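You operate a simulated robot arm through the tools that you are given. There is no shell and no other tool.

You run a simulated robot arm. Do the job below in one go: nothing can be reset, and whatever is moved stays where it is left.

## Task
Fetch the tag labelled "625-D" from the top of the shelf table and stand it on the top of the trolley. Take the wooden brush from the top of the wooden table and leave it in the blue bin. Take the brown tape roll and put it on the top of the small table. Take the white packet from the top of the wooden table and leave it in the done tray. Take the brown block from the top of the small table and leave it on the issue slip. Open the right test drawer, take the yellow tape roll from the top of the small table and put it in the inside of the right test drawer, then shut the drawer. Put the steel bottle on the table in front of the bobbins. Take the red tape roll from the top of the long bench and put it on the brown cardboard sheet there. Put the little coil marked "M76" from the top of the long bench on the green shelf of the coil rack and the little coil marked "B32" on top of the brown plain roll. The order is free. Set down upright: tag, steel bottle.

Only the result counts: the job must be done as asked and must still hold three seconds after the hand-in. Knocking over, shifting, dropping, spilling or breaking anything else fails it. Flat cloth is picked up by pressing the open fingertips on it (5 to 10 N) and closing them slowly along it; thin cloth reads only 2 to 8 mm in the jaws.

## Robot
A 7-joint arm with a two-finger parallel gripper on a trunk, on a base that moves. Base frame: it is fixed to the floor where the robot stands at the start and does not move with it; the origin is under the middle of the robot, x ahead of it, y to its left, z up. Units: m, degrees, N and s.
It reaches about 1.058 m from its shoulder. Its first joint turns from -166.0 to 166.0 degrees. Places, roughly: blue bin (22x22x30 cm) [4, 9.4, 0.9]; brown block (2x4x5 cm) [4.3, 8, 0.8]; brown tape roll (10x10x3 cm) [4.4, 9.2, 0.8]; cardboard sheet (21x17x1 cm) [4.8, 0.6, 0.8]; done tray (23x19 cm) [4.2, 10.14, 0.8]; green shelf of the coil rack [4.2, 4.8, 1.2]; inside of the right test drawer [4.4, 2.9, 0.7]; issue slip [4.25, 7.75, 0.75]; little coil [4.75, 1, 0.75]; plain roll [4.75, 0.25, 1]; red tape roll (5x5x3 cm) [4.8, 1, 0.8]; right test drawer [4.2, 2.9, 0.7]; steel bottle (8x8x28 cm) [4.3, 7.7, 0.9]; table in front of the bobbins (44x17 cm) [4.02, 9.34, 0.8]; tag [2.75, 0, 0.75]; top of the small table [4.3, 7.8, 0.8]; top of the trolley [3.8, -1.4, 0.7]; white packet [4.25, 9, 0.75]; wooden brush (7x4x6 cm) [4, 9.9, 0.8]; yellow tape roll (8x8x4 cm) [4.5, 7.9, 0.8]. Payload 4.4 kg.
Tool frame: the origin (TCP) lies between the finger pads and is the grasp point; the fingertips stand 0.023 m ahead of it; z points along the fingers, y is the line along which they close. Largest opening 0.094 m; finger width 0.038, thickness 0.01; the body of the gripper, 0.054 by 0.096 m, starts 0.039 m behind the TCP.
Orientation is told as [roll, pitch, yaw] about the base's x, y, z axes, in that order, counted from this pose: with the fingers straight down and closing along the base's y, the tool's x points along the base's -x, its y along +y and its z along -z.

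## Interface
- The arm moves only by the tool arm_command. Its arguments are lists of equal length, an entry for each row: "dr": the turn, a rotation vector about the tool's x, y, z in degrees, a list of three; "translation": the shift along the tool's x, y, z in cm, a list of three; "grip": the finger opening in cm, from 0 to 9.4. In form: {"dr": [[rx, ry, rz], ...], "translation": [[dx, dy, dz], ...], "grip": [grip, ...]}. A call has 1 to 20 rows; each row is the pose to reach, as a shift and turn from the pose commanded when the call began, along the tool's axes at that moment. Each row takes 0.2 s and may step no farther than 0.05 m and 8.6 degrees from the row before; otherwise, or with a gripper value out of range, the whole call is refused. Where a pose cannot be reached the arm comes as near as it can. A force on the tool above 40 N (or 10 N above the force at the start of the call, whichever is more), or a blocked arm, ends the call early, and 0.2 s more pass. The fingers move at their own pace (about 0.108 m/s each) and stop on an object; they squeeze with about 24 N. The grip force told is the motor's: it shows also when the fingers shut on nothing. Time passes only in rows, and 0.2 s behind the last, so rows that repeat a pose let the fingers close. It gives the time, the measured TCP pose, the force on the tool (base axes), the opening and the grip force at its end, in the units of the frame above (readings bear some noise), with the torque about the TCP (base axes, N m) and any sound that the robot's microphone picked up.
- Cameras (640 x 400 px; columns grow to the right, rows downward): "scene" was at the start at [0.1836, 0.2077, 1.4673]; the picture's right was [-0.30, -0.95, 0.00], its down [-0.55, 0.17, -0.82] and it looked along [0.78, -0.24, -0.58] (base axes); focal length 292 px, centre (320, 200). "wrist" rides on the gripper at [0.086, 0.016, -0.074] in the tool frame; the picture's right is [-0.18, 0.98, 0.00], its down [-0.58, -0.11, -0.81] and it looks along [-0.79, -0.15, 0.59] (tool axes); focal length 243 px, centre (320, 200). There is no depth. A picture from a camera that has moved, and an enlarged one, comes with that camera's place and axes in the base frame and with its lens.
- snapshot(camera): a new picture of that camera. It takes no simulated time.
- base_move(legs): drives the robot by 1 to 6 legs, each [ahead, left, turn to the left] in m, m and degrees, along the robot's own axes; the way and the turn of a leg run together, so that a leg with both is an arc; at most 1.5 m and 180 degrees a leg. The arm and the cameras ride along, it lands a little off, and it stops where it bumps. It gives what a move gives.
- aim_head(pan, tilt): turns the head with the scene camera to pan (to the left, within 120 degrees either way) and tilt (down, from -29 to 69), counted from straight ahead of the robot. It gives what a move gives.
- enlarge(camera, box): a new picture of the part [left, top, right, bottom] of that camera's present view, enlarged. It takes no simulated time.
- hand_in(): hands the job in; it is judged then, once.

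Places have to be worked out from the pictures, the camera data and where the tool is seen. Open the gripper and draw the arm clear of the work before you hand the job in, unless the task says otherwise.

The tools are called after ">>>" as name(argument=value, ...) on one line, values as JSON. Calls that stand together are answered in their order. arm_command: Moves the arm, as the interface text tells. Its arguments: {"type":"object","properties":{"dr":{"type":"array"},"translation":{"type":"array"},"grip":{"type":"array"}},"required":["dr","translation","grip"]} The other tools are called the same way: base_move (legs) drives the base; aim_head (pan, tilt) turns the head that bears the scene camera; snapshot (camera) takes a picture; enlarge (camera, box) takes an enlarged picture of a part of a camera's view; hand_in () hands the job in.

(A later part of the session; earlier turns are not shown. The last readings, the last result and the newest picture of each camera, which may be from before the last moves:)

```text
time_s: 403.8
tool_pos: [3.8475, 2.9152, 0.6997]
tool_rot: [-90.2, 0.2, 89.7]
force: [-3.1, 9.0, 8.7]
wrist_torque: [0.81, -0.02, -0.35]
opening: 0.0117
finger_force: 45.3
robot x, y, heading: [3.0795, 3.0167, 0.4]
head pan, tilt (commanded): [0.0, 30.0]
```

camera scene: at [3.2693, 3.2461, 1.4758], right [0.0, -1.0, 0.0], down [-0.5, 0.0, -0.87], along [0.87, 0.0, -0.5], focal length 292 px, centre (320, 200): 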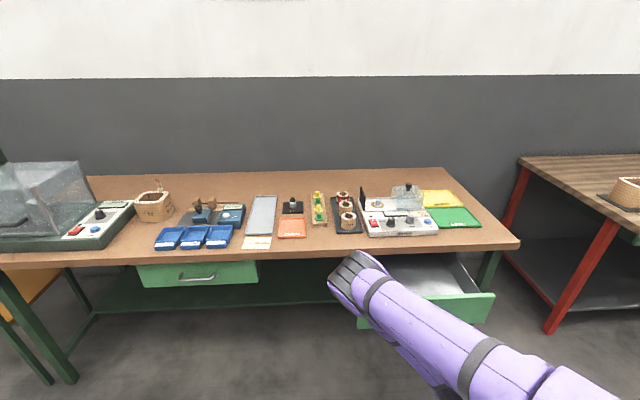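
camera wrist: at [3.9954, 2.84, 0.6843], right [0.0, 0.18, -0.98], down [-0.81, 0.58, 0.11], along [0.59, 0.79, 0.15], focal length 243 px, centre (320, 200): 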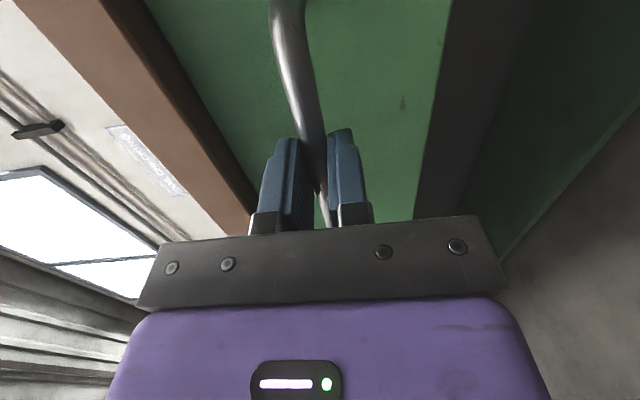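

Side force relieved. I pull 4 cm further along the slide direction.

>>> arm_command(dr=[[0, 0, 0], [0, 0, 0], [0, 0, 0], [0, 0, 0], [0, 0, 0], [0, 0, 0], [0, 0, 0], [0, 0, 0], [0, 0, 0]], translation=[[0.02, 0, -0.5], [0.05, 0, -1.0], [0.07, 0, -1.5], [0.1, 0, -2.0], [0.12, 0, -2.5], [0.15, 0, -3.0], [0.17, 0, -3.5], [0.2, 0, -4.0], [0.2, 0, -4.0]], grip=[0, 0, 0, 0, 0, 0, 0, 0, 0])

>>> snapshot(camera="scene")

```text
time_s: 405.0
tool_pos: [3.8271, 2.914, 0.6997]
tool_rot: [-90.3, 0.1, 89.6]
force: [-0.5, 4.5, 5.6]
wrist_torque: [0.62, -0.02, -0.68]
opening: 0.0118
finger_force: 44.9
robot x, y, heading: [3.0803, 3.0122, 0.2]
head pan, tilt (commanded): [0.0, 30.0]
stopped in row 5: the force on the tool passed its limit at 41 N (the readings are from after the stop); the commanded pose is now the measured one
```

```text
taken
camera scene: at [3.2689, 3.2477, 1.4757], right [0.0, -1.0, 0.0], down [-0.5, 0.0, -0.87], along [0.87, 0.0, -0.5], focal length 292 px, centre (320, 200)
```

scene: 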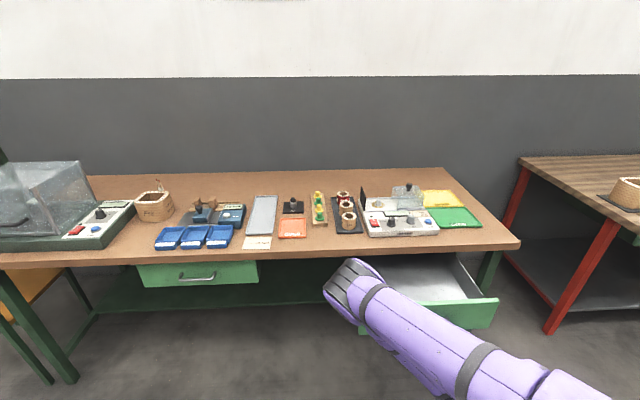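

The drawer is open ~24.5 cm (likely its stop). I release the handle and back the base off so the fingers clear the bar.

>>> arm_command(dr=[[0, 0, 0], [0, 0, 0], [0, 0, 0], [0, 0, 0]], translation=[[0, 0, 0], [0, 0, 0], [0, 0, 0], [0, 0, 0]], grip=[2.5, 4, 5, 5])

>>> snapshot(camera="wrist")

```text
time_s: 406.0
tool_pos: [3.8265, 2.9122, 0.6998]
tool_rot: [-90.3, 0.2, 89.7]
force: [0.4, 0.6, -0.3]
wrist_torque: [-0.01, -0.02, 0.01]
opening: 0.05
finger_force: 0.1
robot x, y, heading: [3.0792, 3.0119, 0.2]
head pan, tilt (commanded): [0.0, 30.0]
```

```text
taken
camera wrist: at [3.7506, 2.8262, 0.6837], right [0.01, 0.18, -0.98], down [-0.8, 0.59, 0.1], along [0.6, 0.79, 0.15], focal length 243 px, centre (320, 200)
```

wrist: 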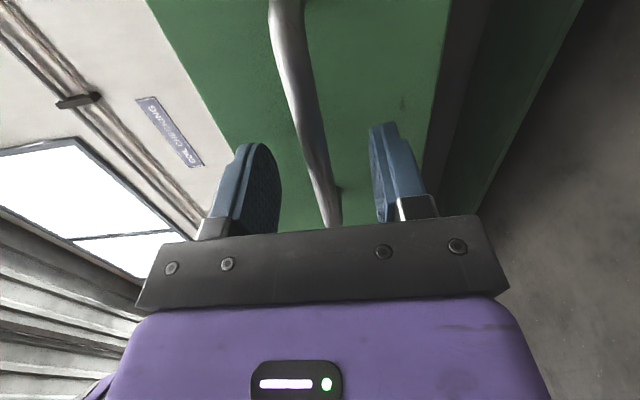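

Fingers are open and clear of the bar above and below. Backing the base 0.15 m.

>>> base_move(legs=[[-0.15, 0, 0]])

>>> snapshot(camera="scene")

```text
time_s: 407.3
tool_pos: [3.6743, 2.914, 0.7002]
tool_rot: [-90.3, 0.2, 89.8]
force: [-0.5, -0.3, 0.0]
wrist_torque: [0.0, 0.0, -0.01]
opening: 0.0499
finger_force: 0.1
robot x, y, heading: [2.9289, 3.0108, 0.3]
head pan, tilt (commanded): [0.0, 30.0]
```

```text
taken
camera scene: at [3.1161, 3.2474, 1.4757], right [0.01, -1.0, 0.0], down [-0.5, 0.0, -0.87], along [0.87, 0.0, -0.5], focal length 292 px, centre (320, 200)
```

scene: 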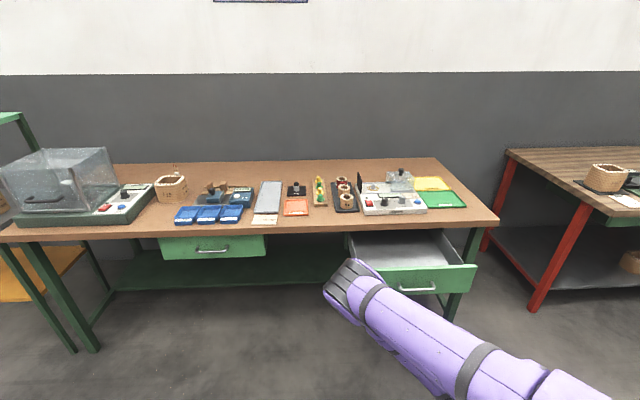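

The drawer is open. Now I raise the arm and turn the gripper back to pointing down.

>>> arm_command(dr=[[0, 0, 0], [0, 0, 0], [0, 0, 0], [0, 0, 0], [0, 0, 0], [0, 0, 0], [0, 0, 0], [0, 0, 0]], translation=[[0, -4, 0], [0, -8, 0], [0, -12, 0], [0, -16, 0], [0, -20, 0], [0, -24, 0.5], [0, -28, 1], [0, -30, 1.5]], grip=[6, 6, 6, 6, 6, 6, 6, 6])

```text
time_s: 409.1
tool_pos: [3.6869, 2.9168, 1.0008]
tool_rot: [-90.2, 0.1, 89.8]
force: [0.9, 0.4, -1.3]
wrist_torque: [-0.02, -0.03, 0.0]
opening: 0.0601
finger_force: 0.0
robot x, y, heading: [2.9276, 3.0164, -0.0]
head pan, tilt (commanded): [0.0, 30.0]
```

>>> arm_command(dr=[[-8.2, 0, 0], [-16.4, 0, 0], [-24.6, 0, 0], [-32.8, 0, 0], [-41, 0, 0], [-49.2, 0, 0], [-57.4, 0, 0], [-65.6, 0, 0], [-73.8, 0, 0], [-82, 0, 0], [-90, 0, 0]], translation=[[0, -2.3, -2.4], [0, -4.6, -4.8], [0, -6.9, -7.2], [-0.5, -9.2, -9.6], [-0.7, -11.5, -12], [-0.9, -13.8, -14.4], [-1.1, -16.1, -16.8], [-1.3, -18.4, -19.2], [-1.5, -20.7, -21.6], [-1.8, -23, -24], [-2.0, -25.8, -25.5]], grip=[8.5, 8.5, 8.5, 8.5, 8.5, 8.5, 8.5, 8.5, 8.5, 8.5, 8.5])

```text
time_s: 411.5
tool_pos: [3.4319, 2.937, 1.2571]
tool_rot: [-0.1, -0.2, 89.7]
force: [0.1, -0.2, 1.2]
wrist_torque: [0.0, 0.02, 0.01]
opening: 0.0852
finger_force: 0.2
out of reach, approached as far as the arm can: row 2, 3, 4, 5, 6, 7, 8
robot x, y, heading: [2.9272, 3.0104, 0.2]
head pan, tilt (commanded): [0.0, 30.0]
```

Tucked. I look into the opened drawer from here.

>>> enlarge(camera="scene", box=[330, 210, 510, 320])

```text
3.56 times, centred on (420, 265) of scene
camera zoom: at [3.0797, 3.3091, 1.4553], right [0.75, -0.66, 0.0], down [-0.45, -0.52, -0.73], along [0.48, 0.55, -0.69], focal length 1037 px, centre (-36, -31)
```

zoom: 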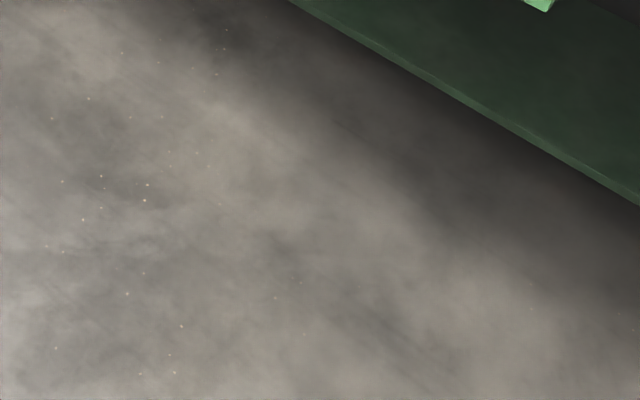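

The head was turned aside (arm passing near). I re-aim it.

>>> aim_head(pan=-8, tilt=35)

>>> snapshot(camera="scene")

```text
time_s: 412.2
tool_pos: [3.4325, 2.9378, 1.2565]
tool_rot: [-0.3, 0.0, 89.7]
force: [-0.8, 0.4, -0.4]
wrist_torque: [-0.02, 0.02, 0.02]
opening: 0.085
finger_force: 0.1
robot x, y, heading: [2.93, 3.011, 0.4]
head pan, tilt (commanded): [-8.0, 35.0]
```

```text
taken
camera scene: at [3.08, 3.3095, 1.4556], right [0.75, -0.66, 0.0], down [-0.45, -0.52, -0.73], along [0.48, 0.55, -0.68], focal length 292 px, centre (320, 200)
```

scene: 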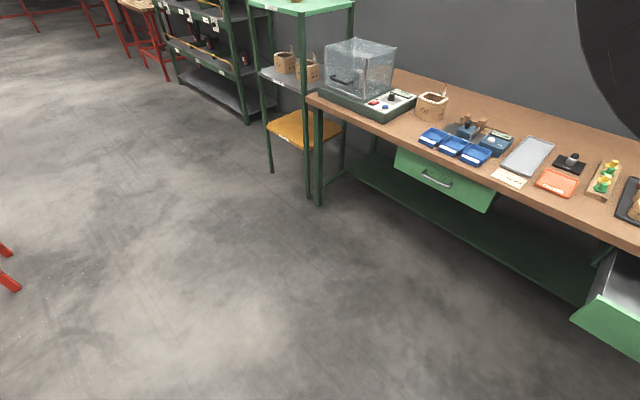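

The arm's elbow has swung to the left and is holding the head. I extend the gripper forward and right to free it.

>>> arm_command(dr=[[0, 0, 0], [0, 0, 0], [0, 0, 0], [0, 0, 0], [0, 0, 0], [0, 0, 0], [0, 0, 0]], translation=[[1.5, -4, 0], [3, -8, 0], [4.5, -12, 0], [6, -16, 0], [7.5, -20, 0], [9, -24, 0], [10, -28, 0]], grip=[8.5, 8.5, 8.5, 8.5, 8.5, 8.5, 8.5])

>>> aim_head(pan=-8, tilt=35)

>>> snapshot(camera="scene")

```text
time_s: 413.8
tool_pos: [3.7134, 2.8358, 1.2583]
tool_rot: [-0.4, 0.3, 89.7]
force: [-0.2, 0.5, 0.3]
wrist_torque: [-0.03, -0.03, 0.01]
opening: 0.0852
finger_force: 0.0
robot x, y, heading: [2.9263, 3.0127, 0.6]
head pan, tilt (commanded): [-8.0, 35.0]
```

```text
time_s: 414.4
tool_pos: [3.714, 2.8345, 1.2572]
tool_rot: [-0.3, 0.1, 89.9]
force: [-0.3, 0.0, -0.1]
wrist_torque: [0.01, -0.01, 0.02]
opening: 0.0849
finger_force: 0.0
robot x, y, heading: [2.9271, 3.0109, 0.2]
head pan, tilt (commanded): [-8.0, 35.0]
```

```text
taken
camera scene: at [3.113, 3.2351, 1.4679], right [-0.13, -0.99, 0.0], down [-0.57, 0.08, -0.82], along [0.81, -0.11, -0.57], focal length 292 px, centre (320, 200)
```

scene: 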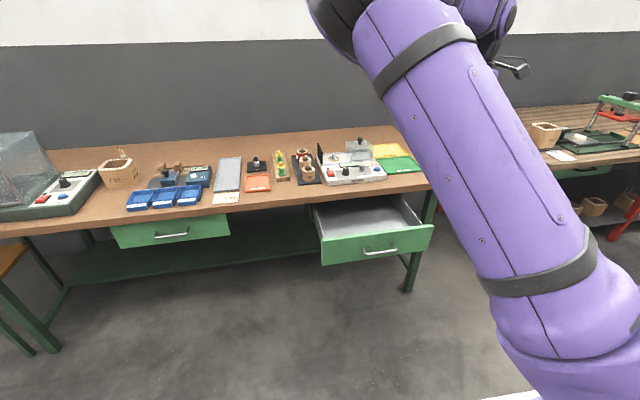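

The head is free again. I zoom into the drawer.

>>> enlarge(camera="scene", box=[300, 180, 450, 275])

>>> snapshot(camera="wrist")

```text
4.21 times, centred on (375, 228) of scene
camera zoom: at [3.113, 3.2351, 1.4679], right [-0.13, -0.99, 0.0], down [-0.57, 0.08, -0.82], along [0.81, -0.11, -0.57], focal length 1228 px, centre (88, 84)
```

zoom: 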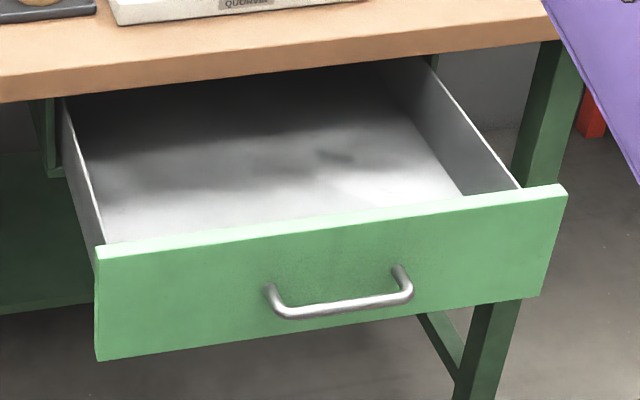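

```text
taken
camera wrist: at [3.6943, 2.7483, 1.3327], right [-0.98, 0.19, -0.01], down [0.11, 0.58, 0.8], along [0.15, 0.79, -0.59], focal length 243 px, centre (320, 200)
```

wrist: 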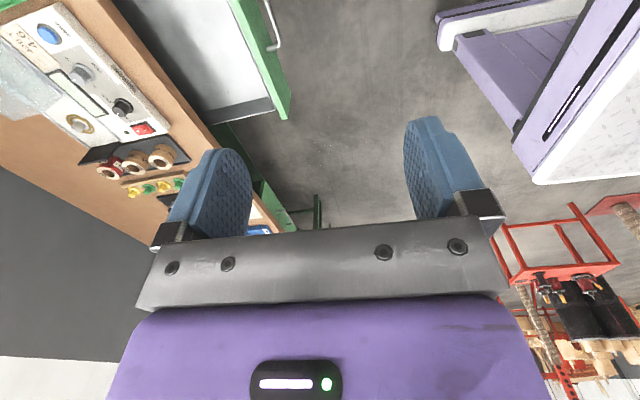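

The drawer is open and empty (exposed inside x≈3.90–4.09, y≈2.72–3.09). Now I go fetch the yellow tape: strafing left along the aisle, first two legs.

>>> base_move(legs=[[0, 1.2, 0], [0.1, 1.2, 0]])

```text
time_s: 426.3
tool_pos: [3.7714, 5.2628, 1.2575]
tool_rot: [-0.3, 0.2, 90.6]
force: [-0.5, 0.7, 0.4]
wrist_torque: [0.04, 0.02, 0.01]
opening: 0.0849
finger_force: 0.0
robot x, y, heading: [2.9876, 5.4293, 1.1]
head pan, tilt (commanded): [-8.0, 35.0]
```

>>> base_move(legs=[[0.05, 1.2, -1.1], [0.05, 1.12, 0]])

>>> aim_head(pan=-10, tilt=35)

>>> snapshot(camera="scene")

```text
time_s: 437.6
tool_pos: [3.8786, 7.5305, 1.2571]
tool_rot: [-0.3, 0.2, 88.1]
force: [-0.6, -0.2, -0.2]
wrist_torque: [-0.01, -0.01, 0.01]
opening: 0.0853
finger_force: 0.0
robot x, y, heading: [3.0937, 7.7317, -1.2]
head pan, tilt (commanded): [-8.0, 35.0]
```

```text
time_s: 438.2
tool_pos: [3.8766, 7.5305, 1.2578]
tool_rot: [-0.3, 0.2, 88.1]
force: [-0.3, -0.4, -0.1]
wrist_torque: [0.02, 0.02, 0.01]
opening: 0.085
finger_force: 0.0
robot x, y, heading: [3.0992, 7.7316, -1.2]
head pan, tilt (commanded): [-10.0, 35.0]
```

```text
taken
camera scene: at [3.2889, 7.9457, 1.4679], right [-0.2, -0.98, 0.0], down [-0.56, 0.11, -0.82], along [0.8, -0.16, -0.57], focal length 292 px, centre (320, 200)
```

scene: 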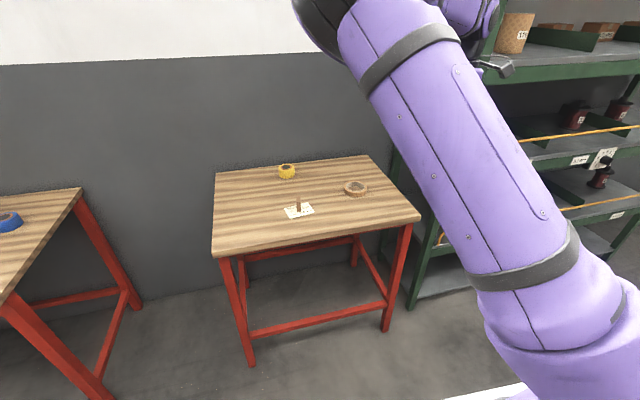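

Small table in view with block on slip and brown roll still in place. I drive ahead 0.4 m.

>>> base_move(legs=[[0.4, 0.05, 1.2]])

>>> snapshot(camera="scene")

>>> snapshot(camera="wrist")

```text
time_s: 440.7
tool_pos: [4.2806, 7.5903, 1.2579]
tool_rot: [-0.3, 0.2, 89.3]
force: [-0.7, -0.5, 0.6]
wrist_torque: [0.0, 0.0, 0.03]
opening: 0.085
finger_force: 0.2
robot x, y, heading: [3.4978, 7.7772, -0.4]
head pan, tilt (commanded): [-10.0, 35.0]
```

```text
taken
camera scene: at [3.6832, 7.9935, 1.4679], right [-0.18, -0.98, 0.0], down [-0.56, 0.1, -0.82], along [0.81, -0.14, -0.57], focal length 292 px, centre (320, 200)
```

scene: 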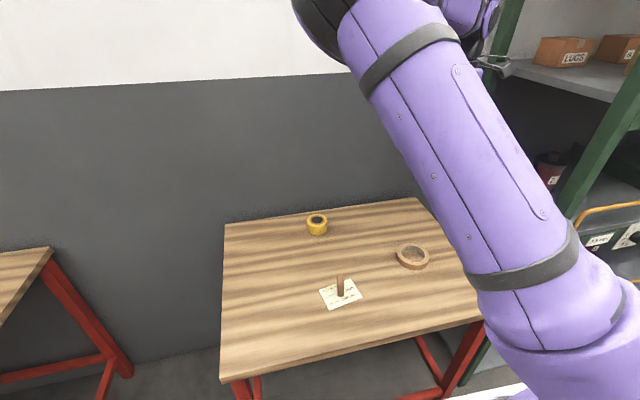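

```text
taken
camera wrist: at [4.261, 7.5048, 1.3327], right [-0.98, 0.2, -0.01], down [0.11, 0.58, 0.8], along [0.16, 0.79, -0.59], focal length 243 px, centre (320, 200)
```

wrist: 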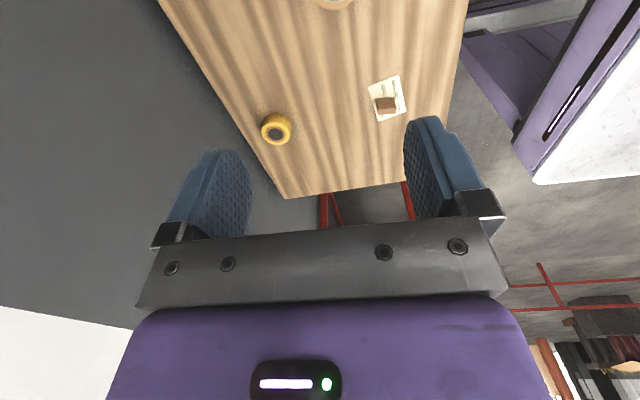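

Yellow tape ≈(4.456, 7.860), Ø8 cm. I bring the fully open gripper above it at z≈0.98.

>>> arm_command(dr=[[0, 0, 0], [0, 0, 0], [0, 0, 0], [0, 0, 0], [0, 0, 0], [0, 0, 0], [0, 0, 0], [0, 0, 0], [0, 0, 0], [0, 0, 0], [0, 0, 0], [0, 0, 0], [0, 0, 0], [0, 0, 0], [0, 0, 0]], translation=[[-3.4, -2.1, 0], [-6.8, -4.2, 0], [-10.2, -6.3, 0], [-13.6, -8.4, 0], [-17, -10.5, 0], [-20.4, -12.6, 0], [-23.8, -14.8, 0], [-27.2, -17.1, 0], [-27.2, -17.1, 4], [-27.2, -17.1, 8], [-27.2, -17.1, 12], [-27.2, -17.1, 16], [-27.2, -17.1, 20], [-27.2, -17.1, 24], [-27.2, -17.1, 28]], grip=[9.4, 9.4, 9.4, 9.4, 9.4, 9.4, 9.4, 9.4, 9.4, 9.4, 9.4, 9.4, 9.4, 9.4, 9.4])

>>> snapshot(camera="wrist")

>>> snapshot(camera="scene")

```text
time_s: 443.9
tool_pos: [4.4564, 7.86, 0.9792]
tool_rot: [-0.4, 0.1, 89.3]
force: [0.0, 0.5, 0.4]
wrist_torque: [0.0, 0.02, -0.02]
opening: 0.094
finger_force: 0.0
robot x, y, heading: [3.4966, 7.7751, 0.1]
head pan, tilt (commanded): [-10.0, 35.0]
```

```text
taken
camera wrist: at [4.4367, 7.7726, 1.0543], right [-0.98, 0.2, -0.01], down [0.11, 0.58, 0.8], along [0.16, 0.79, -0.59], focal length 243 px, centre (320, 200)
```

wrist: 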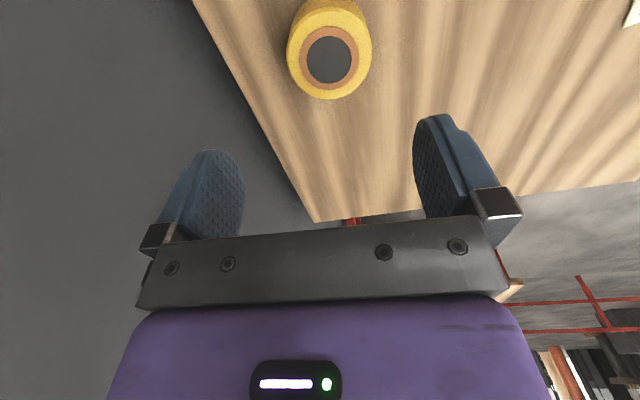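

```text
taken
camera scene: at [3.6828, 7.9934, 1.4679], right [-0.18, -0.98, 0.0], down [-0.56, 0.1, -0.82], along [0.81, -0.14, -0.57], focal length 292 px, centre (320, 200)
```

scene: 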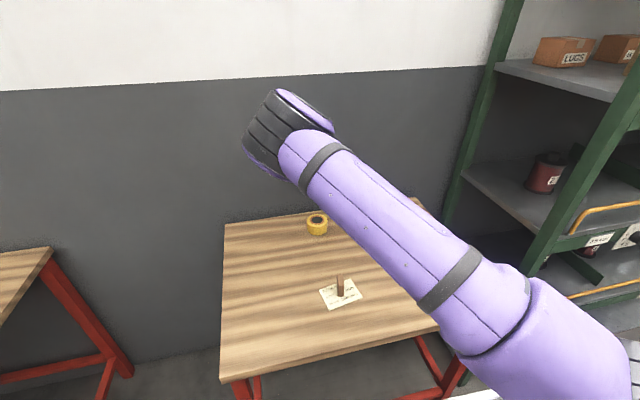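

Wrist view puts the tape at ≈(4.450, 7.867). I shift 6 mm and descend to z≈0.872 (tips still above it) to check alignment.

>>> arm_command(dr=[[0, 0, 0], [0, 0, 0], [0, 0, 0], [0, 0, 0]], translation=[[-0.6, 0.6, 3], [-0.6, 0.6, 7], [-0.6, 0.6, 10.5], [-0.6, 0.6, 10.5]], grip=[9.4, 9.4, 9.4, 9.4])

>>> snapshot(camera="wrist")

>>> snapshot(camera="scene")

```text
time_s: 444.9
tool_pos: [4.4507, 7.8673, 0.8746]
tool_rot: [-0.2, 0.2, 89.3]
force: [-0.3, 1.1, 0.1]
wrist_torque: [0.03, 0.02, 0.01]
opening: 0.094
finger_force: 0.0
robot x, y, heading: [3.4946, 7.7759, -0.1]
head pan, tilt (commanded): [-10.0, 35.0]
```

```text
taken
camera wrist: at [4.4311, 7.7809, 0.9491], right [-0.98, 0.2, -0.01], down [0.11, 0.58, 0.8], along [0.16, 0.79, -0.59], focal length 243 px, centre (320, 200)
```

wrist: 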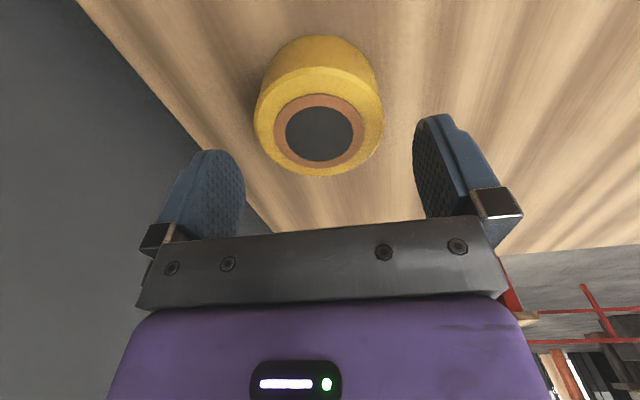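

```text
taken
camera scene: at [3.6831, 7.9935, 1.4679], right [-0.18, -0.98, 0.0], down [-0.56, 0.1, -0.82], along [0.81, -0.14, -0.57], focal length 292 px, centre (320, 200)
```

scene: 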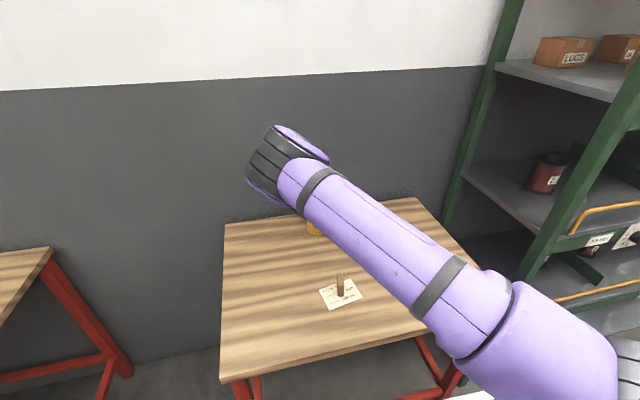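

Tape centre (4.450, 7.870) – centred between the fingers. I descend to z≈0.822 and close.

>>> arm_command(dr=[[0, 0, 0], [0, 0, 0], [0, 0, 0], [0, 0, 0], [0, 0, 0], [0, 0, 0], [0, 0, 0]], translation=[[-0.3, 0, 2], [-0.3, 0, 4], [-0.3, 0, 5.2], [-0.3, 0, 5.2], [-0.3, 0, 5.2], [-0.3, 0, 5.2], [-0.3, 0, 5.2]], grip=[9.4, 9.4, 9.4, 8.5, 7.5, 0, 0])

>>> snapshot(camera="wrist")

```text
time_s: 446.0
tool_pos: [4.449, 7.8694, 0.822]
tool_rot: [-0.3, 0.2, 89.4]
force: [-2.3, 1.1, 16.7]
wrist_torque: [0.3, 0.7, 0.11]
opening: 0.0753
finger_force: 0.9
robot x, y, heading: [3.4979, 7.7772, -0.2]
head pan, tilt (commanded): [-10.0, 35.0]
stopped in row 5: the force on the tool passed its limit at 47 N (the readings are from after the stop); the commanded pose is now the measured one
```

```text
taken
camera wrist: at [4.4304, 7.7815, 0.8983], right [-0.98, 0.19, 0.0], down [0.11, 0.58, 0.81], along [0.16, 0.79, -0.59], focal length 243 px, centre (320, 200)
```

wrist: 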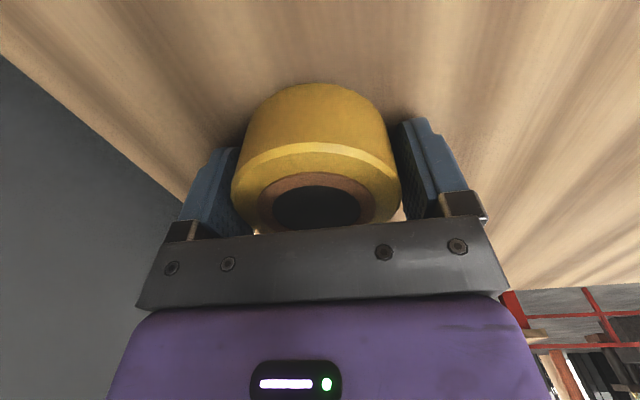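

The tips touched the table. I raise 2 mm and close on the tape.

>>> arm_command(dr=[[0, 0, 0], [0, 0, 0], [0, 0, 0], [0, 0, 0]], translation=[[0, 0, -0.25], [0, 0, -0.25], [0, 0, -0.25], [0, 0, -0.25]], grip=[7.5, 7.4, 0, 0])

```text
time_s: 447.0
tool_pos: [4.4493, 7.8681, 0.8242]
tool_rot: [0.0, 0.2, 89.4]
force: [0.3, -0.3, 0.2]
wrist_torque: [0.02, -0.04, -0.01]
opening: 0.0714
finger_force: 24.3
robot x, y, heading: [3.4992, 7.7787, -0.3]
head pan, tilt (commanded): [-10.0, 35.0]
```

The tape is gripped (7.1 cm). I lift it, first gently then to z≈1.2.

>>> arm_command(dr=[[0, 0, 0], [0, 0, 0], [0, 0, 0], [0, 0, 0], [0, 0, 0], [0, 0, 0], [0, 0, 0], [0, 0, 0], [0, 0, 0], [0, 0, 0], [0, 0, 0]], translation=[[0, 0, -0.5], [0, 0, -2], [0, 0, -5], [0, 0, -9], [0, 0, -13], [0, 0, -17], [0, 0, -21], [0, 0, -25], [0, 0, -29], [0, 0, -33], [0, 0, -38]], grip=[0, 0, 0, 0, 0, 0, 0, 0, 0, 0, 0])

>>> snapshot(camera="scene")

```text
time_s: 449.4
tool_pos: [4.4489, 7.8693, 1.2029]
tool_rot: [0.0, 0.2, 89.4]
force: [0.6, 0.5, -1.9]
wrist_torque: [-0.03, 0.02, 0.0]
opening: 0.0713
finger_force: 24.4
robot x, y, heading: [3.4947, 7.7733, -0.5]
head pan, tilt (commanded): [-10.0, 35.0]
```

```text
taken
camera scene: at [3.6834, 7.9937, 1.4678], right [-0.18, -0.98, 0.0], down [-0.56, 0.1, -0.82], along [0.81, -0.14, -0.57], focal length 292 px, centre (320, 200)
```

scene: 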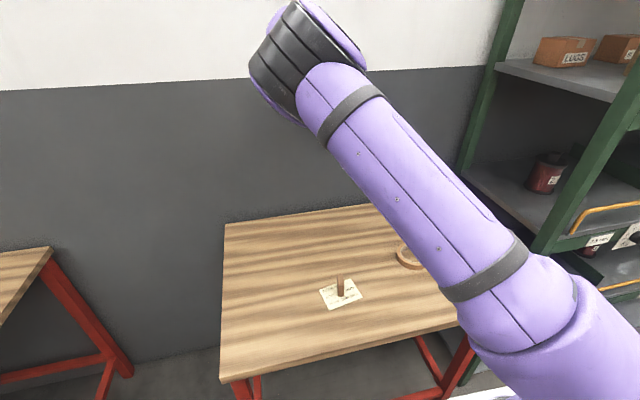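

Tape lifted. I bring it back to a carrying position (keeping the elbow off the head).

>>> arm_command(dr=[[0, 0, 0], [0, 0, 0], [0, 0, 0], [0, 0, 0], [0, 0, 0], [0, 0, 0], [0, 0, 0], [0, 0, 0], [0, 0, 0]], translation=[[2.8, 2.3, -0.5], [5.6, 4.6, -1], [8.4, 6.9, -1.5], [11.2, 9.2, -2], [14, 11.5, -3], [16.8, 13.8, -4], [19.6, 16.1, -5], [22.4, 18.4, -5], [25.1, 20.6, -5]], grip=[0, 0, 0, 0, 0, 0, 0, 0, 0])

```text
time_s: 451.4
tool_pos: [4.2388, 7.623, 1.2532]
tool_rot: [0.1, 0.2, 89.5]
force: [0.7, 0.2, -1.8]
wrist_torque: [-0.06, 0.04, -0.02]
opening: 0.0714
finger_force: 24.5
robot x, y, heading: [3.4923, 7.78, -0.2]
head pan, tilt (commanded): [-10.0, 35.0]
```

Now I back off 0.42 m and strafe right in two long stages.

>>> base_move(legs=[[-0.42, 0, 0.2], [0, -1.2, 0], [0, -1.2, 0]])

```text
time_s: 465.5
tool_pos: [3.8452, 5.1965, 1.2539]
tool_rot: [0.0, 0.1, 90.4]
force: [0.5, -0.6, -0.4]
wrist_torque: [-0.04, 0.05, 0.03]
opening: 0.0713
finger_force: 24.5
robot x, y, heading: [3.0999, 5.3352, 0.9]
head pan, tilt (commanded): [-10.0, 35.0]
```

>>> base_move(legs=[[0, -1.2, -0.9], [0, -1.1, 0]])

>>> aim_head(pan=-5, tilt=38)

>>> snapshot(camera="scene")

```text
time_s: 476.8
tool_pos: [3.8481, 2.8816, 1.2532]
tool_rot: [0.0, 0.1, 89.1]
force: [0.0, -0.1, -1.3]
wrist_torque: [0.02, -0.01, 0.01]
opening: 0.0713
finger_force: 24.2
robot x, y, heading: [3.1033, 3.04, -0.6]
head pan, tilt (commanded): [-10.0, 35.0]
```

```text
time_s: 477.5
tool_pos: [3.8479, 2.8828, 1.2541]
tool_rot: [0.0, 0.1, 89.0]
force: [-0.6, -0.3, -1.5]
wrist_torque: [-0.02, 0.0, -0.02]
opening: 0.0714
finger_force: 23.7
robot x, y, heading: [3.1046, 3.0432, -0.5]
head pan, tilt (commanded): [-5.0, 38.0]
```

```text
taken
camera scene: at [3.2946, 3.2659, 1.4633], right [-0.1, -1.0, 0.0], down [-0.61, 0.06, -0.79], along [0.78, -0.08, -0.62], focal length 292 px, centre (320, 200)
```

scene: 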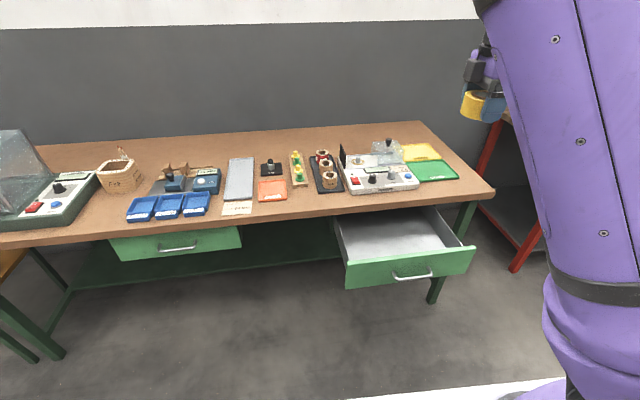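

The drawer stands open as left (front panel x≈3.88–3.905). I bring the tape above the exposed interior centre (4.0, 2.90) at z≈1.0.

>>> arm_command(dr=[[0, 0, 0], [0, 0, 0], [0, 0, 0], [0, 0, 0], [0, 0, 0], [0, 0, 0], [0, 0, 0], [0, 0, 0], [0, 0, 0]], translation=[[-0.5, -3.8, 0], [-1, -7.6, 0], [-1.5, -11.4, 0], [-2, -15.2, 1], [-2, -15.2, 5.5], [-2, -15.2, 10], [-2, -15.2, 14.5], [-2, -15.2, 19], [-2, -15.2, 23]], grip=[0, 0, 0, 0, 0, 0, 0, 0, 0])

>>> snapshot(camera="scene")

>>> snapshot(camera="wrist")

```text
time_s: 479.5
tool_pos: [4.0014, 2.8957, 1.0207]
tool_rot: [-0.1, 0.3, 89.1]
force: [-0.4, -0.5, -0.7]
wrist_torque: [0.0, -0.03, -0.01]
opening: 0.0714
finger_force: 23.8
robot x, y, heading: [3.1035, 3.0401, -0.6]
head pan, tilt (commanded): [-5.0, 38.0]
```

```text
taken
camera scene: at [3.2941, 3.266, 1.4634], right [-0.1, -1.0, 0.0], down [-0.61, 0.06, -0.79], along [0.78, -0.08, -0.62], focal length 292 px, centre (320, 200)
```

scene: 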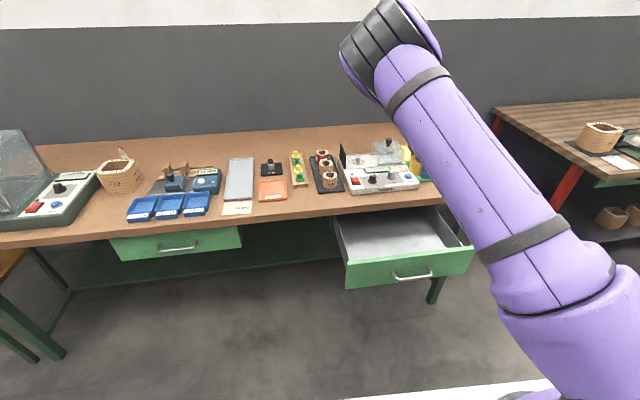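

```text
taken
camera wrist: at [3.9812, 2.8098, 1.096], right [-0.98, 0.2, 0.0], down [0.12, 0.58, 0.8], along [0.16, 0.79, -0.59], focal length 243 px, centre (320, 200)
```

wrist: 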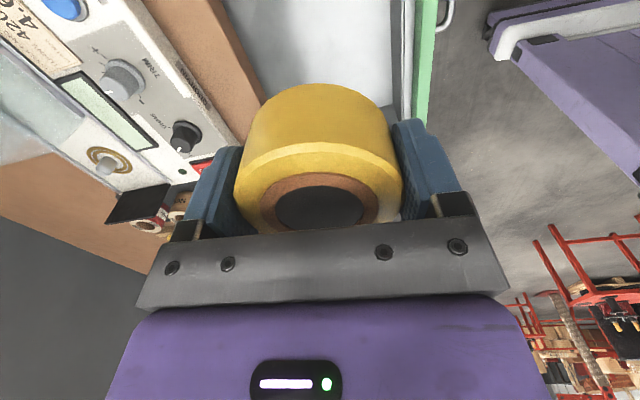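

The exposed interior spans x≈3.92–4.093 at y≈2.9; I centre at x≈4.006 and descend to z≈0.75, then check.

>>> arm_command(dr=[[0, 0, 0], [0, 0, 0], [0, 0, 0], [0, 0, 0], [0, 0, 0], [0, 0, 0], [0, 0, 0], [0, 0, 0]], translation=[[0, -0.5, 4], [0, -0.5, 8], [0, -0.5, 12], [0, -0.5, 16], [0, -0.5, 20], [0, -0.5, 24], [0, -0.5, 27], [0, -0.5, 27]], grip=[0, 0, 0, 0, 0, 0, 0, 0])

>>> snapshot(camera="scene")

>>> snapshot(camera="wrist")

```text
time_s: 481.3
tool_pos: [4.0066, 2.8971, 0.7544]
tool_rot: [0.0, 0.2, 89.0]
force: [-0.2, -0.1, -0.9]
wrist_torque: [0.01, 0.0, -0.01]
opening: 0.0715
finger_force: 24.1
robot x, y, heading: [3.1048, 3.0464, -0.8]
head pan, tilt (commanded): [-5.0, 38.0]
```

```text
taken
camera scene: at [3.2945, 3.2659, 1.4633], right [-0.1, -1.0, 0.0], down [-0.61, 0.06, -0.79], along [0.78, -0.08, -0.62], focal length 292 px, centre (320, 200)
```

scene: 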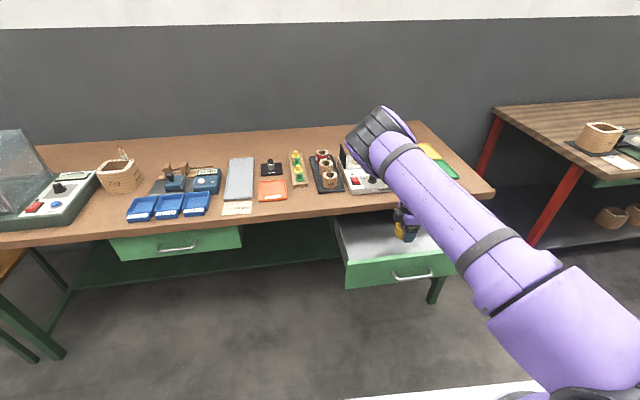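

```text
taken
camera wrist: at [3.9868, 2.8099, 0.8292], right [-0.98, 0.2, 0.0], down [0.12, 0.58, 0.8], along [0.16, 0.79, -0.59], focal length 243 px, centre (320, 200)
```

wrist: 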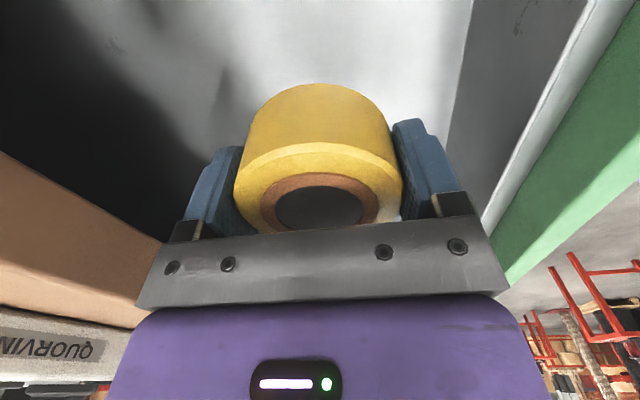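

The tape is inside the drawer opening with good clearances. Lowering further to contact.

>>> arm_command(dr=[[0, 0, 0], [0, 0, 0], [0, 0, 0], [0, 0, 0], [0, 0, 0]], translation=[[0, 0, 2], [0, 0, 4], [0, 0, 5.5], [0, 0, 6.3], [0, 0, 6.3]], grip=[0, 0, 0, 0, 0])

>>> arm_command(dr=[[0, 0, 0], [0, 0, 0], [0, 0, 0], [0, 0, 0], [0, 0, 0]], translation=[[0, 0, 0.2], [0, 0, 0.4], [0, 0, 0.6], [0, 0, 0.8], [0, 0, 0.8]], grip=[0, 0, 0, 0, 0])

```text
time_s: 482.5
tool_pos: [4.0066, 2.8976, 0.691]
tool_rot: [-0.1, 0.3, 88.9]
force: [0.1, -0.6, -1.4]
wrist_torque: [-0.03, 0.04, -0.03]
opening: 0.0712
finger_force: 24.3
robot x, y, heading: [3.1057, 3.0384, -0.7]
head pan, tilt (commanded): [-5.0, 38.0]
```

```text
time_s: 483.7
tool_pos: [4.0041, 2.8979, 0.6827]
tool_rot: [0.0, 0.2, 89.1]
force: [0.3, 0.7, -1.3]
wrist_torque: [-0.01, -0.03, 0.01]
opening: 0.0715
finger_force: 23.8
robot x, y, heading: [3.1056, 3.0473, -0.7]
head pan, tilt (commanded): [-5.0, 38.0]
```

>>> arm_command(dr=[[0, 0, 0], [0, 0, 0], [0, 0, 0], [0, 0, 0], [0, 0, 0]], translation=[[0, 0, 0.2], [0, 0, 0.4], [0, 0, 0.6], [0, 0, 0.8], [0, 0, 0.8]], grip=[0, 0, 0, 0, 0])

>>> snapshot(camera="wrist")

```text
time_s: 484.9
tool_pos: [4.0069, 2.8989, 0.6789]
tool_rot: [-0.4, 0.2, 89.0]
force: [0.6, 2.2, 36.8]
wrist_torque: [0.68, 1.4, -0.25]
opening: 0.0714
finger_force: 24.0
robot x, y, heading: [3.1067, 3.0415, -0.7]
head pan, tilt (commanded): [-5.0, 38.0]
```

```text
taken
camera wrist: at [3.9875, 2.8115, 0.7533], right [-0.98, 0.2, -0.01], down [0.12, 0.58, 0.81], along [0.17, 0.79, -0.59], focal length 243 px, centre (320, 200)
```

wrist: 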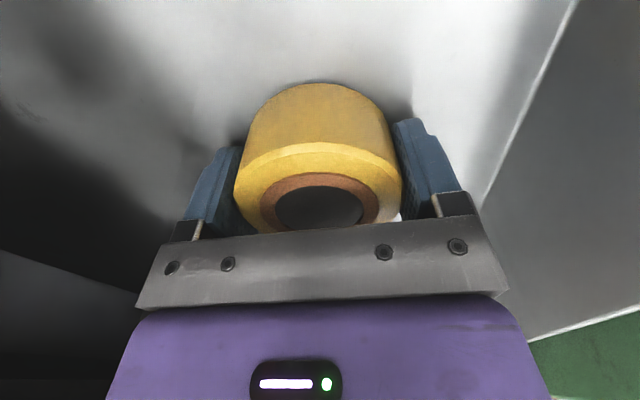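

The tape is on the drawer floor. I back off 3 mm, open and lift straight out.

>>> arm_command(dr=[[0, 0, 0], [0, 0, 0], [0, 0, 0], [0, 0, 0], [0, 0, 0], [0, 0, 0], [0, 0, 0], [0, 0, 0], [0, 0, 0], [0, 0, 0], [0, 0, 0], [0, 0, 0], [0, 0, 0], [0, 0, 0], [0, 0, 0]], translation=[[0, 0, -0.3], [0, 0, -0.3], [0, 0, -0.3], [0, 0, -0.3], [0, 0, -0.3], [0, 0, -1], [0, 0, -3], [0, 0, -7], [0, 0, -11], [0, 0, -15], [0, 0, -19], [0, 0, -23], [0, 0, -27], [0, 0, -31], [0, 0, -34]], grip=[0, 7.3, 7.8, 8.4, 8.6, 8.6, 8.6, 8.6, 8.6, 8.6, 8.6, 8.6, 8.6, 8.6, 8.6])

>>> snapshot(camera="wrist")

>>> snapshot(camera="scene")

```text
time_s: 488.1
tool_pos: [4.0066, 2.8993, 1.0144]
tool_rot: [0.0, 0.2, 89.1]
force: [0.2, -0.3, -1.0]
wrist_torque: [0.02, -0.02, 0.01]
opening: 0.086
finger_force: 0.0
robot x, y, heading: [3.1098, 3.0392, -0.6]
head pan, tilt (commanded): [-5.0, 38.0]
```

```text
taken
camera wrist: at [3.9871, 2.8125, 1.0904], right [-0.98, 0.2, 0.0], down [0.12, 0.58, 0.8], along [0.16, 0.79, -0.59], focal length 243 px, centre (320, 200)
```

wrist: 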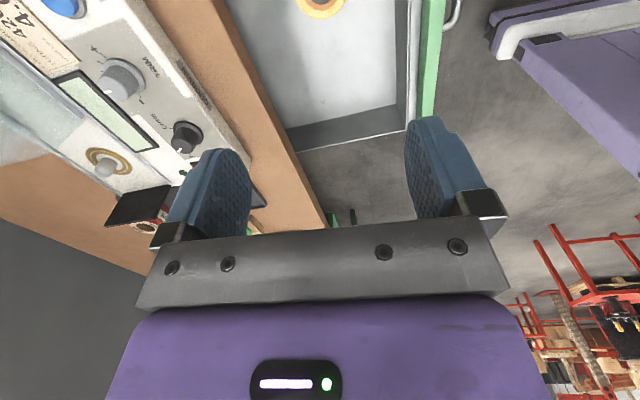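

```text
taken
camera scene: at [3.2949, 3.2659, 1.4633], right [-0.1, -1.0, 0.0], down [-0.61, 0.06, -0.79], along [0.78, -0.08, -0.62], focal length 292 px, centre (320, 200)
```

scene: 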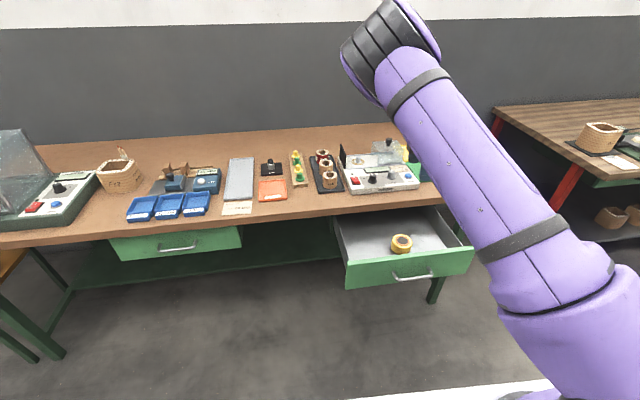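

The yellow tape lies in the drawer. To shut it I'll use the horizontal gripper straddling the handle bar and push the panel with both fingertips. First raise and draw back.

>>> arm_command(dr=[[0, 0, 0], [0, 0, 0], [0, 0, 0], [0, 0, 0], [0, 0, 0], [0, 0, 0], [0, 0, 0]], translation=[[0, 0, -4], [0, 0, -8], [0, 0, -12], [0, 3.2, -15], [0, 6.4, -18], [0, 9.6, -21], [0, 12.7, -23.5]], grip=[5, 5, 5, 5, 5, 5, 5])

```text
time_s: 489.7
tool_pos: [3.8799, 2.9034, 1.2495]
tool_rot: [0.0, 0.2, 88.9]
force: [0.9, -0.4, -0.6]
wrist_torque: [-0.02, 0.05, 0.02]
opening: 0.05
finger_force: 0.1
robot x, y, heading: [3.1056, 3.0375, -0.7]
head pan, tilt (commanded): [-5.0, 38.0]
```

>>> base_move(legs=[[-0.17, 0, 0.7]])

```text
time_s: 491.1
tool_pos: [3.7115, 2.9118, 1.2495]
tool_rot: [-0.2, 0.2, 89.5]
force: [0.0, -0.5, 0.2]
wrist_torque: [0.01, 0.06, -0.01]
opening: 0.0499
finger_force: 0.0
robot x, y, heading: [2.936, 3.0449, 0.2]
head pan, tilt (commanded): [-5.0, 38.0]
```

Now I turn the gripper to horizontal again while lowering to z≈1.0.

>>> arm_command(dr=[[8.2, 0, 0], [16.4, 0, 0], [24.6, 0, 0], [32.8, 0, 0], [41, 0, 0], [49.2, 0, 0], [57.4, 0, 0], [65.6, 0, 0], [73.8, 0, 0], [82, 0, 0], [90, 0, 0], [90, 0, 0]], translation=[[0, 0, 2.3], [0, 0, 4.6], [0, 0, 6.9], [0, 0, 9.2], [0, 0, 11.5], [0, 0, 13.8], [0, 0, 16.1], [0, 0, 18.4], [0, 0, 20.7], [0, 0, 23], [0, 0, 25], [0, 0, 25]], grip=[5, 5, 5, 5, 5, 5, 5, 5, 5, 5, 5, 5])

>>> snapshot(camera="scene")

```text
time_s: 493.7
tool_pos: [3.7116, 2.9097, 1.0016]
tool_rot: [-90.1, 0.2, 89.3]
force: [-0.3, -0.3, 0.0]
wrist_torque: [0.0, 0.01, 0.04]
opening: 0.0496
finger_force: 0.1
robot x, y, heading: [2.9417, 3.0422, 0.0]
head pan, tilt (commanded): [-5.0, 38.0]
```

```text
taken
camera scene: at [3.1224, 3.2688, 1.4633], right [-0.09, -1.0, 0.0], down [-0.61, 0.05, -0.79], along [0.79, -0.07, -0.62], focal length 292 px, centre (320, 200)
```

scene: 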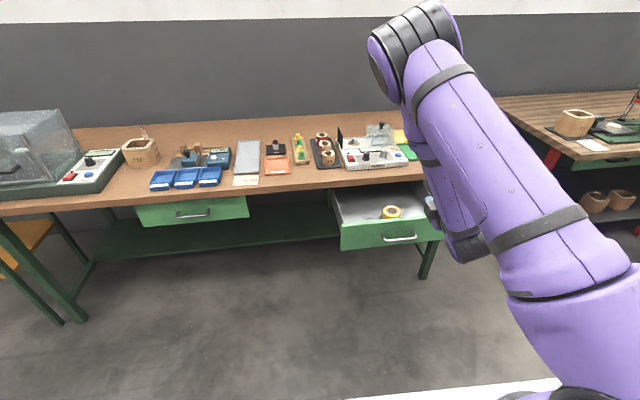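

Now lower to z≈0.70 in front of the handle.

>>> arm_command(dr=[[0, 0, 0], [0, 0, 0], [0, 0, 0], [0, 0, 0], [0, 0, 0], [0, 0, 0], [0, 0, 0], [0, 0, 0], [0, 0, 0]], translation=[[0, 4, 0], [0, 8, 0], [0, 12, 0], [0, 16, 0], [0, 20, 0], [0, 24, 0], [0, 28, 0], [0, 30.2, 0], [0, 30.2, 0]], grip=[5, 5, 5, 5, 5, 5, 5, 5, 5])

>>> snapshot(camera="scene")

>>> snapshot(camera="wrist")

```text
time_s: 495.7
tool_pos: [3.7106, 2.9081, 0.6969]
tool_rot: [-90.1, 0.2, 89.5]
force: [0.0, 0.0, -0.6]
wrist_torque: [0.01, -0.03, 0.0]
opening: 0.0499
finger_force: 0.0
robot x, y, heading: [2.939, 3.0413, 0.1]
head pan, tilt (commanded): [-5.0, 38.0]
```

```text
taken
camera scene: at [3.1226, 3.2688, 1.4633], right [-0.09, -1.0, 0.0], down [-0.61, 0.05, -0.79], along [0.78, -0.07, -0.62], focal length 292 px, centre (320, 200)
```

scene: 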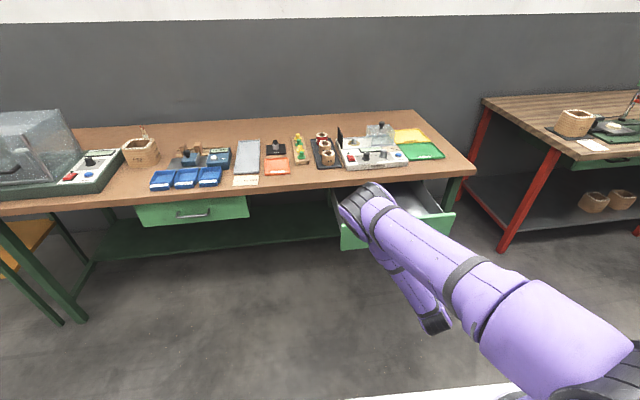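

```text
taken
camera wrist: at [3.6348, 2.8223, 0.681], right [0.0, 0.18, -0.98], down [-0.8, 0.59, 0.11], along [0.6, 0.79, 0.15], focal length 243 px, centre (320, 200)
```

wrist: 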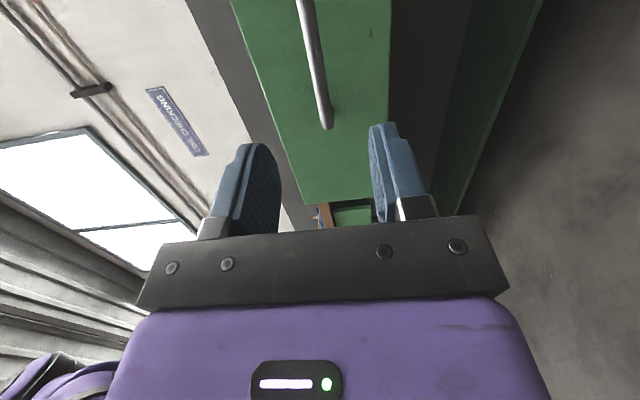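

The bar is centred between the fingers. I advance the base 0.12 m so the fingers straddle the bar just short of the panel.

>>> base_move(legs=[[0.12, 0, 0]])

>>> snapshot(camera="wrist")

```text
time_s: 497.0
tool_pos: [3.8339, 2.9114, 0.697]
tool_rot: [-90.0, 0.2, 89.7]
force: [-0.6, 0.3, -0.7]
wrist_torque: [0.01, -0.01, -0.01]
opening: 0.0499
finger_force: 0.0
robot x, y, heading: [3.058, 3.043, 0.3]
head pan, tilt (commanded): [-5.0, 38.0]
```

```text
taken
camera wrist: at [3.7568, 2.8245, 0.6812], right [0.0, 0.18, -0.98], down [-0.8, 0.59, 0.11], along [0.6, 0.79, 0.15], focal length 243 px, centre (320, 200)
```

wrist: 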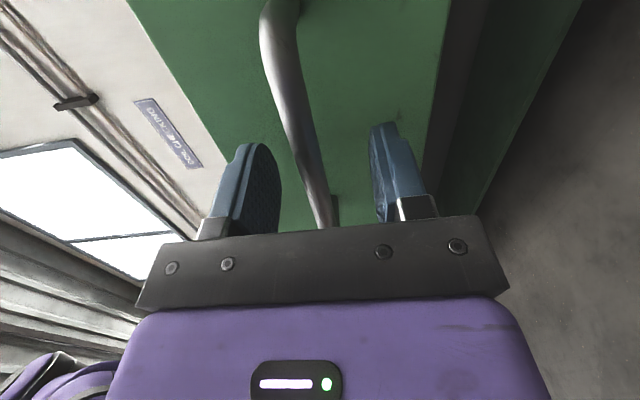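

Now pushing with the fingertips, 0.5 cm per row along the slide direction.

>>> arm_command(dr=[[0, 0, 0], [0, 0, 0], [0, 0, 0], [0, 0, 0], [0, 0, 0], [0, 0, 0], [0, 0, 0], [0, 0, 0], [0, 0, 0], [0, 0, 0], [0, 0, 0], [0, 0, 0], [0, 0, 0], [0, 0, 0], [0, 0, 0], [0, 0, 0], [0, 0, 0], [0, 0, 0], [0, 0, 0], [0, 0, 0]], translation=[[-0.03, 0, 0.5], [-0.06, 0, 1.0], [-0.09, 0, 1.5], [-0.12, 0, 2.0], [-0.15, 0, 2.5], [-0.18, 0, 3.0], [-0.21, 0, 3.5], [-0.24, 0, 4.0], [-0.27, 0, 4.5], [-0.3, 0, 5.0], [-0.33, 0, 5.5], [-0.36, 0, 6.0], [-0.39, 0, 6.5], [-0.42, 0, 7.0], [-0.45, 0, 7.5], [-0.48, 0, 8.0], [-0.51, 0, 8.5], [-0.54, 0, 9.0], [-0.57, 0, 9.5], [-0.6, 0, 10.0]], grip=[5, 5, 5, 5, 5, 5, 5, 5, 5, 5, 5, 5, 5, 5, 5, 5, 5, 5, 5, 5])

>>> snapshot(camera="scene")

```text
time_s: 501.2
tool_pos: [3.933, 2.9159, 0.6971]
tool_rot: [-90.1, 0.1, 89.8]
force: [-0.9, 0.0, 0.0]
wrist_torque: [0.0, 0.05, 0.04]
opening: 0.05
finger_force: 0.0
robot x, y, heading: [3.0621, 3.044, 0.2]
head pan, tilt (commanded): [-5.0, 38.0]
```

```text
taken
camera scene: at [3.2432, 3.2695, 1.4633], right [-0.08, -1.0, 0.0], down [-0.61, 0.05, -0.79], along [0.79, -0.07, -0.62], focal length 292 px, centre (320, 200)
```

scene: 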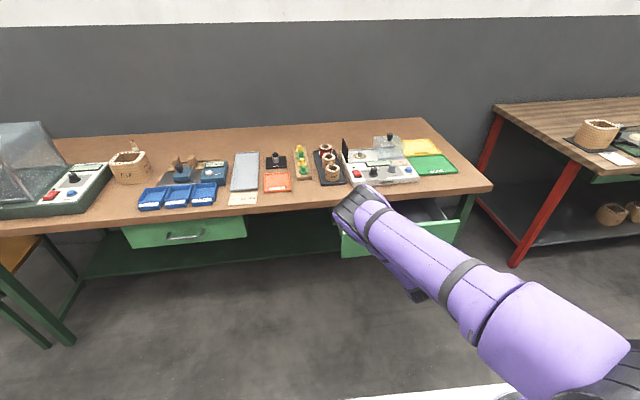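

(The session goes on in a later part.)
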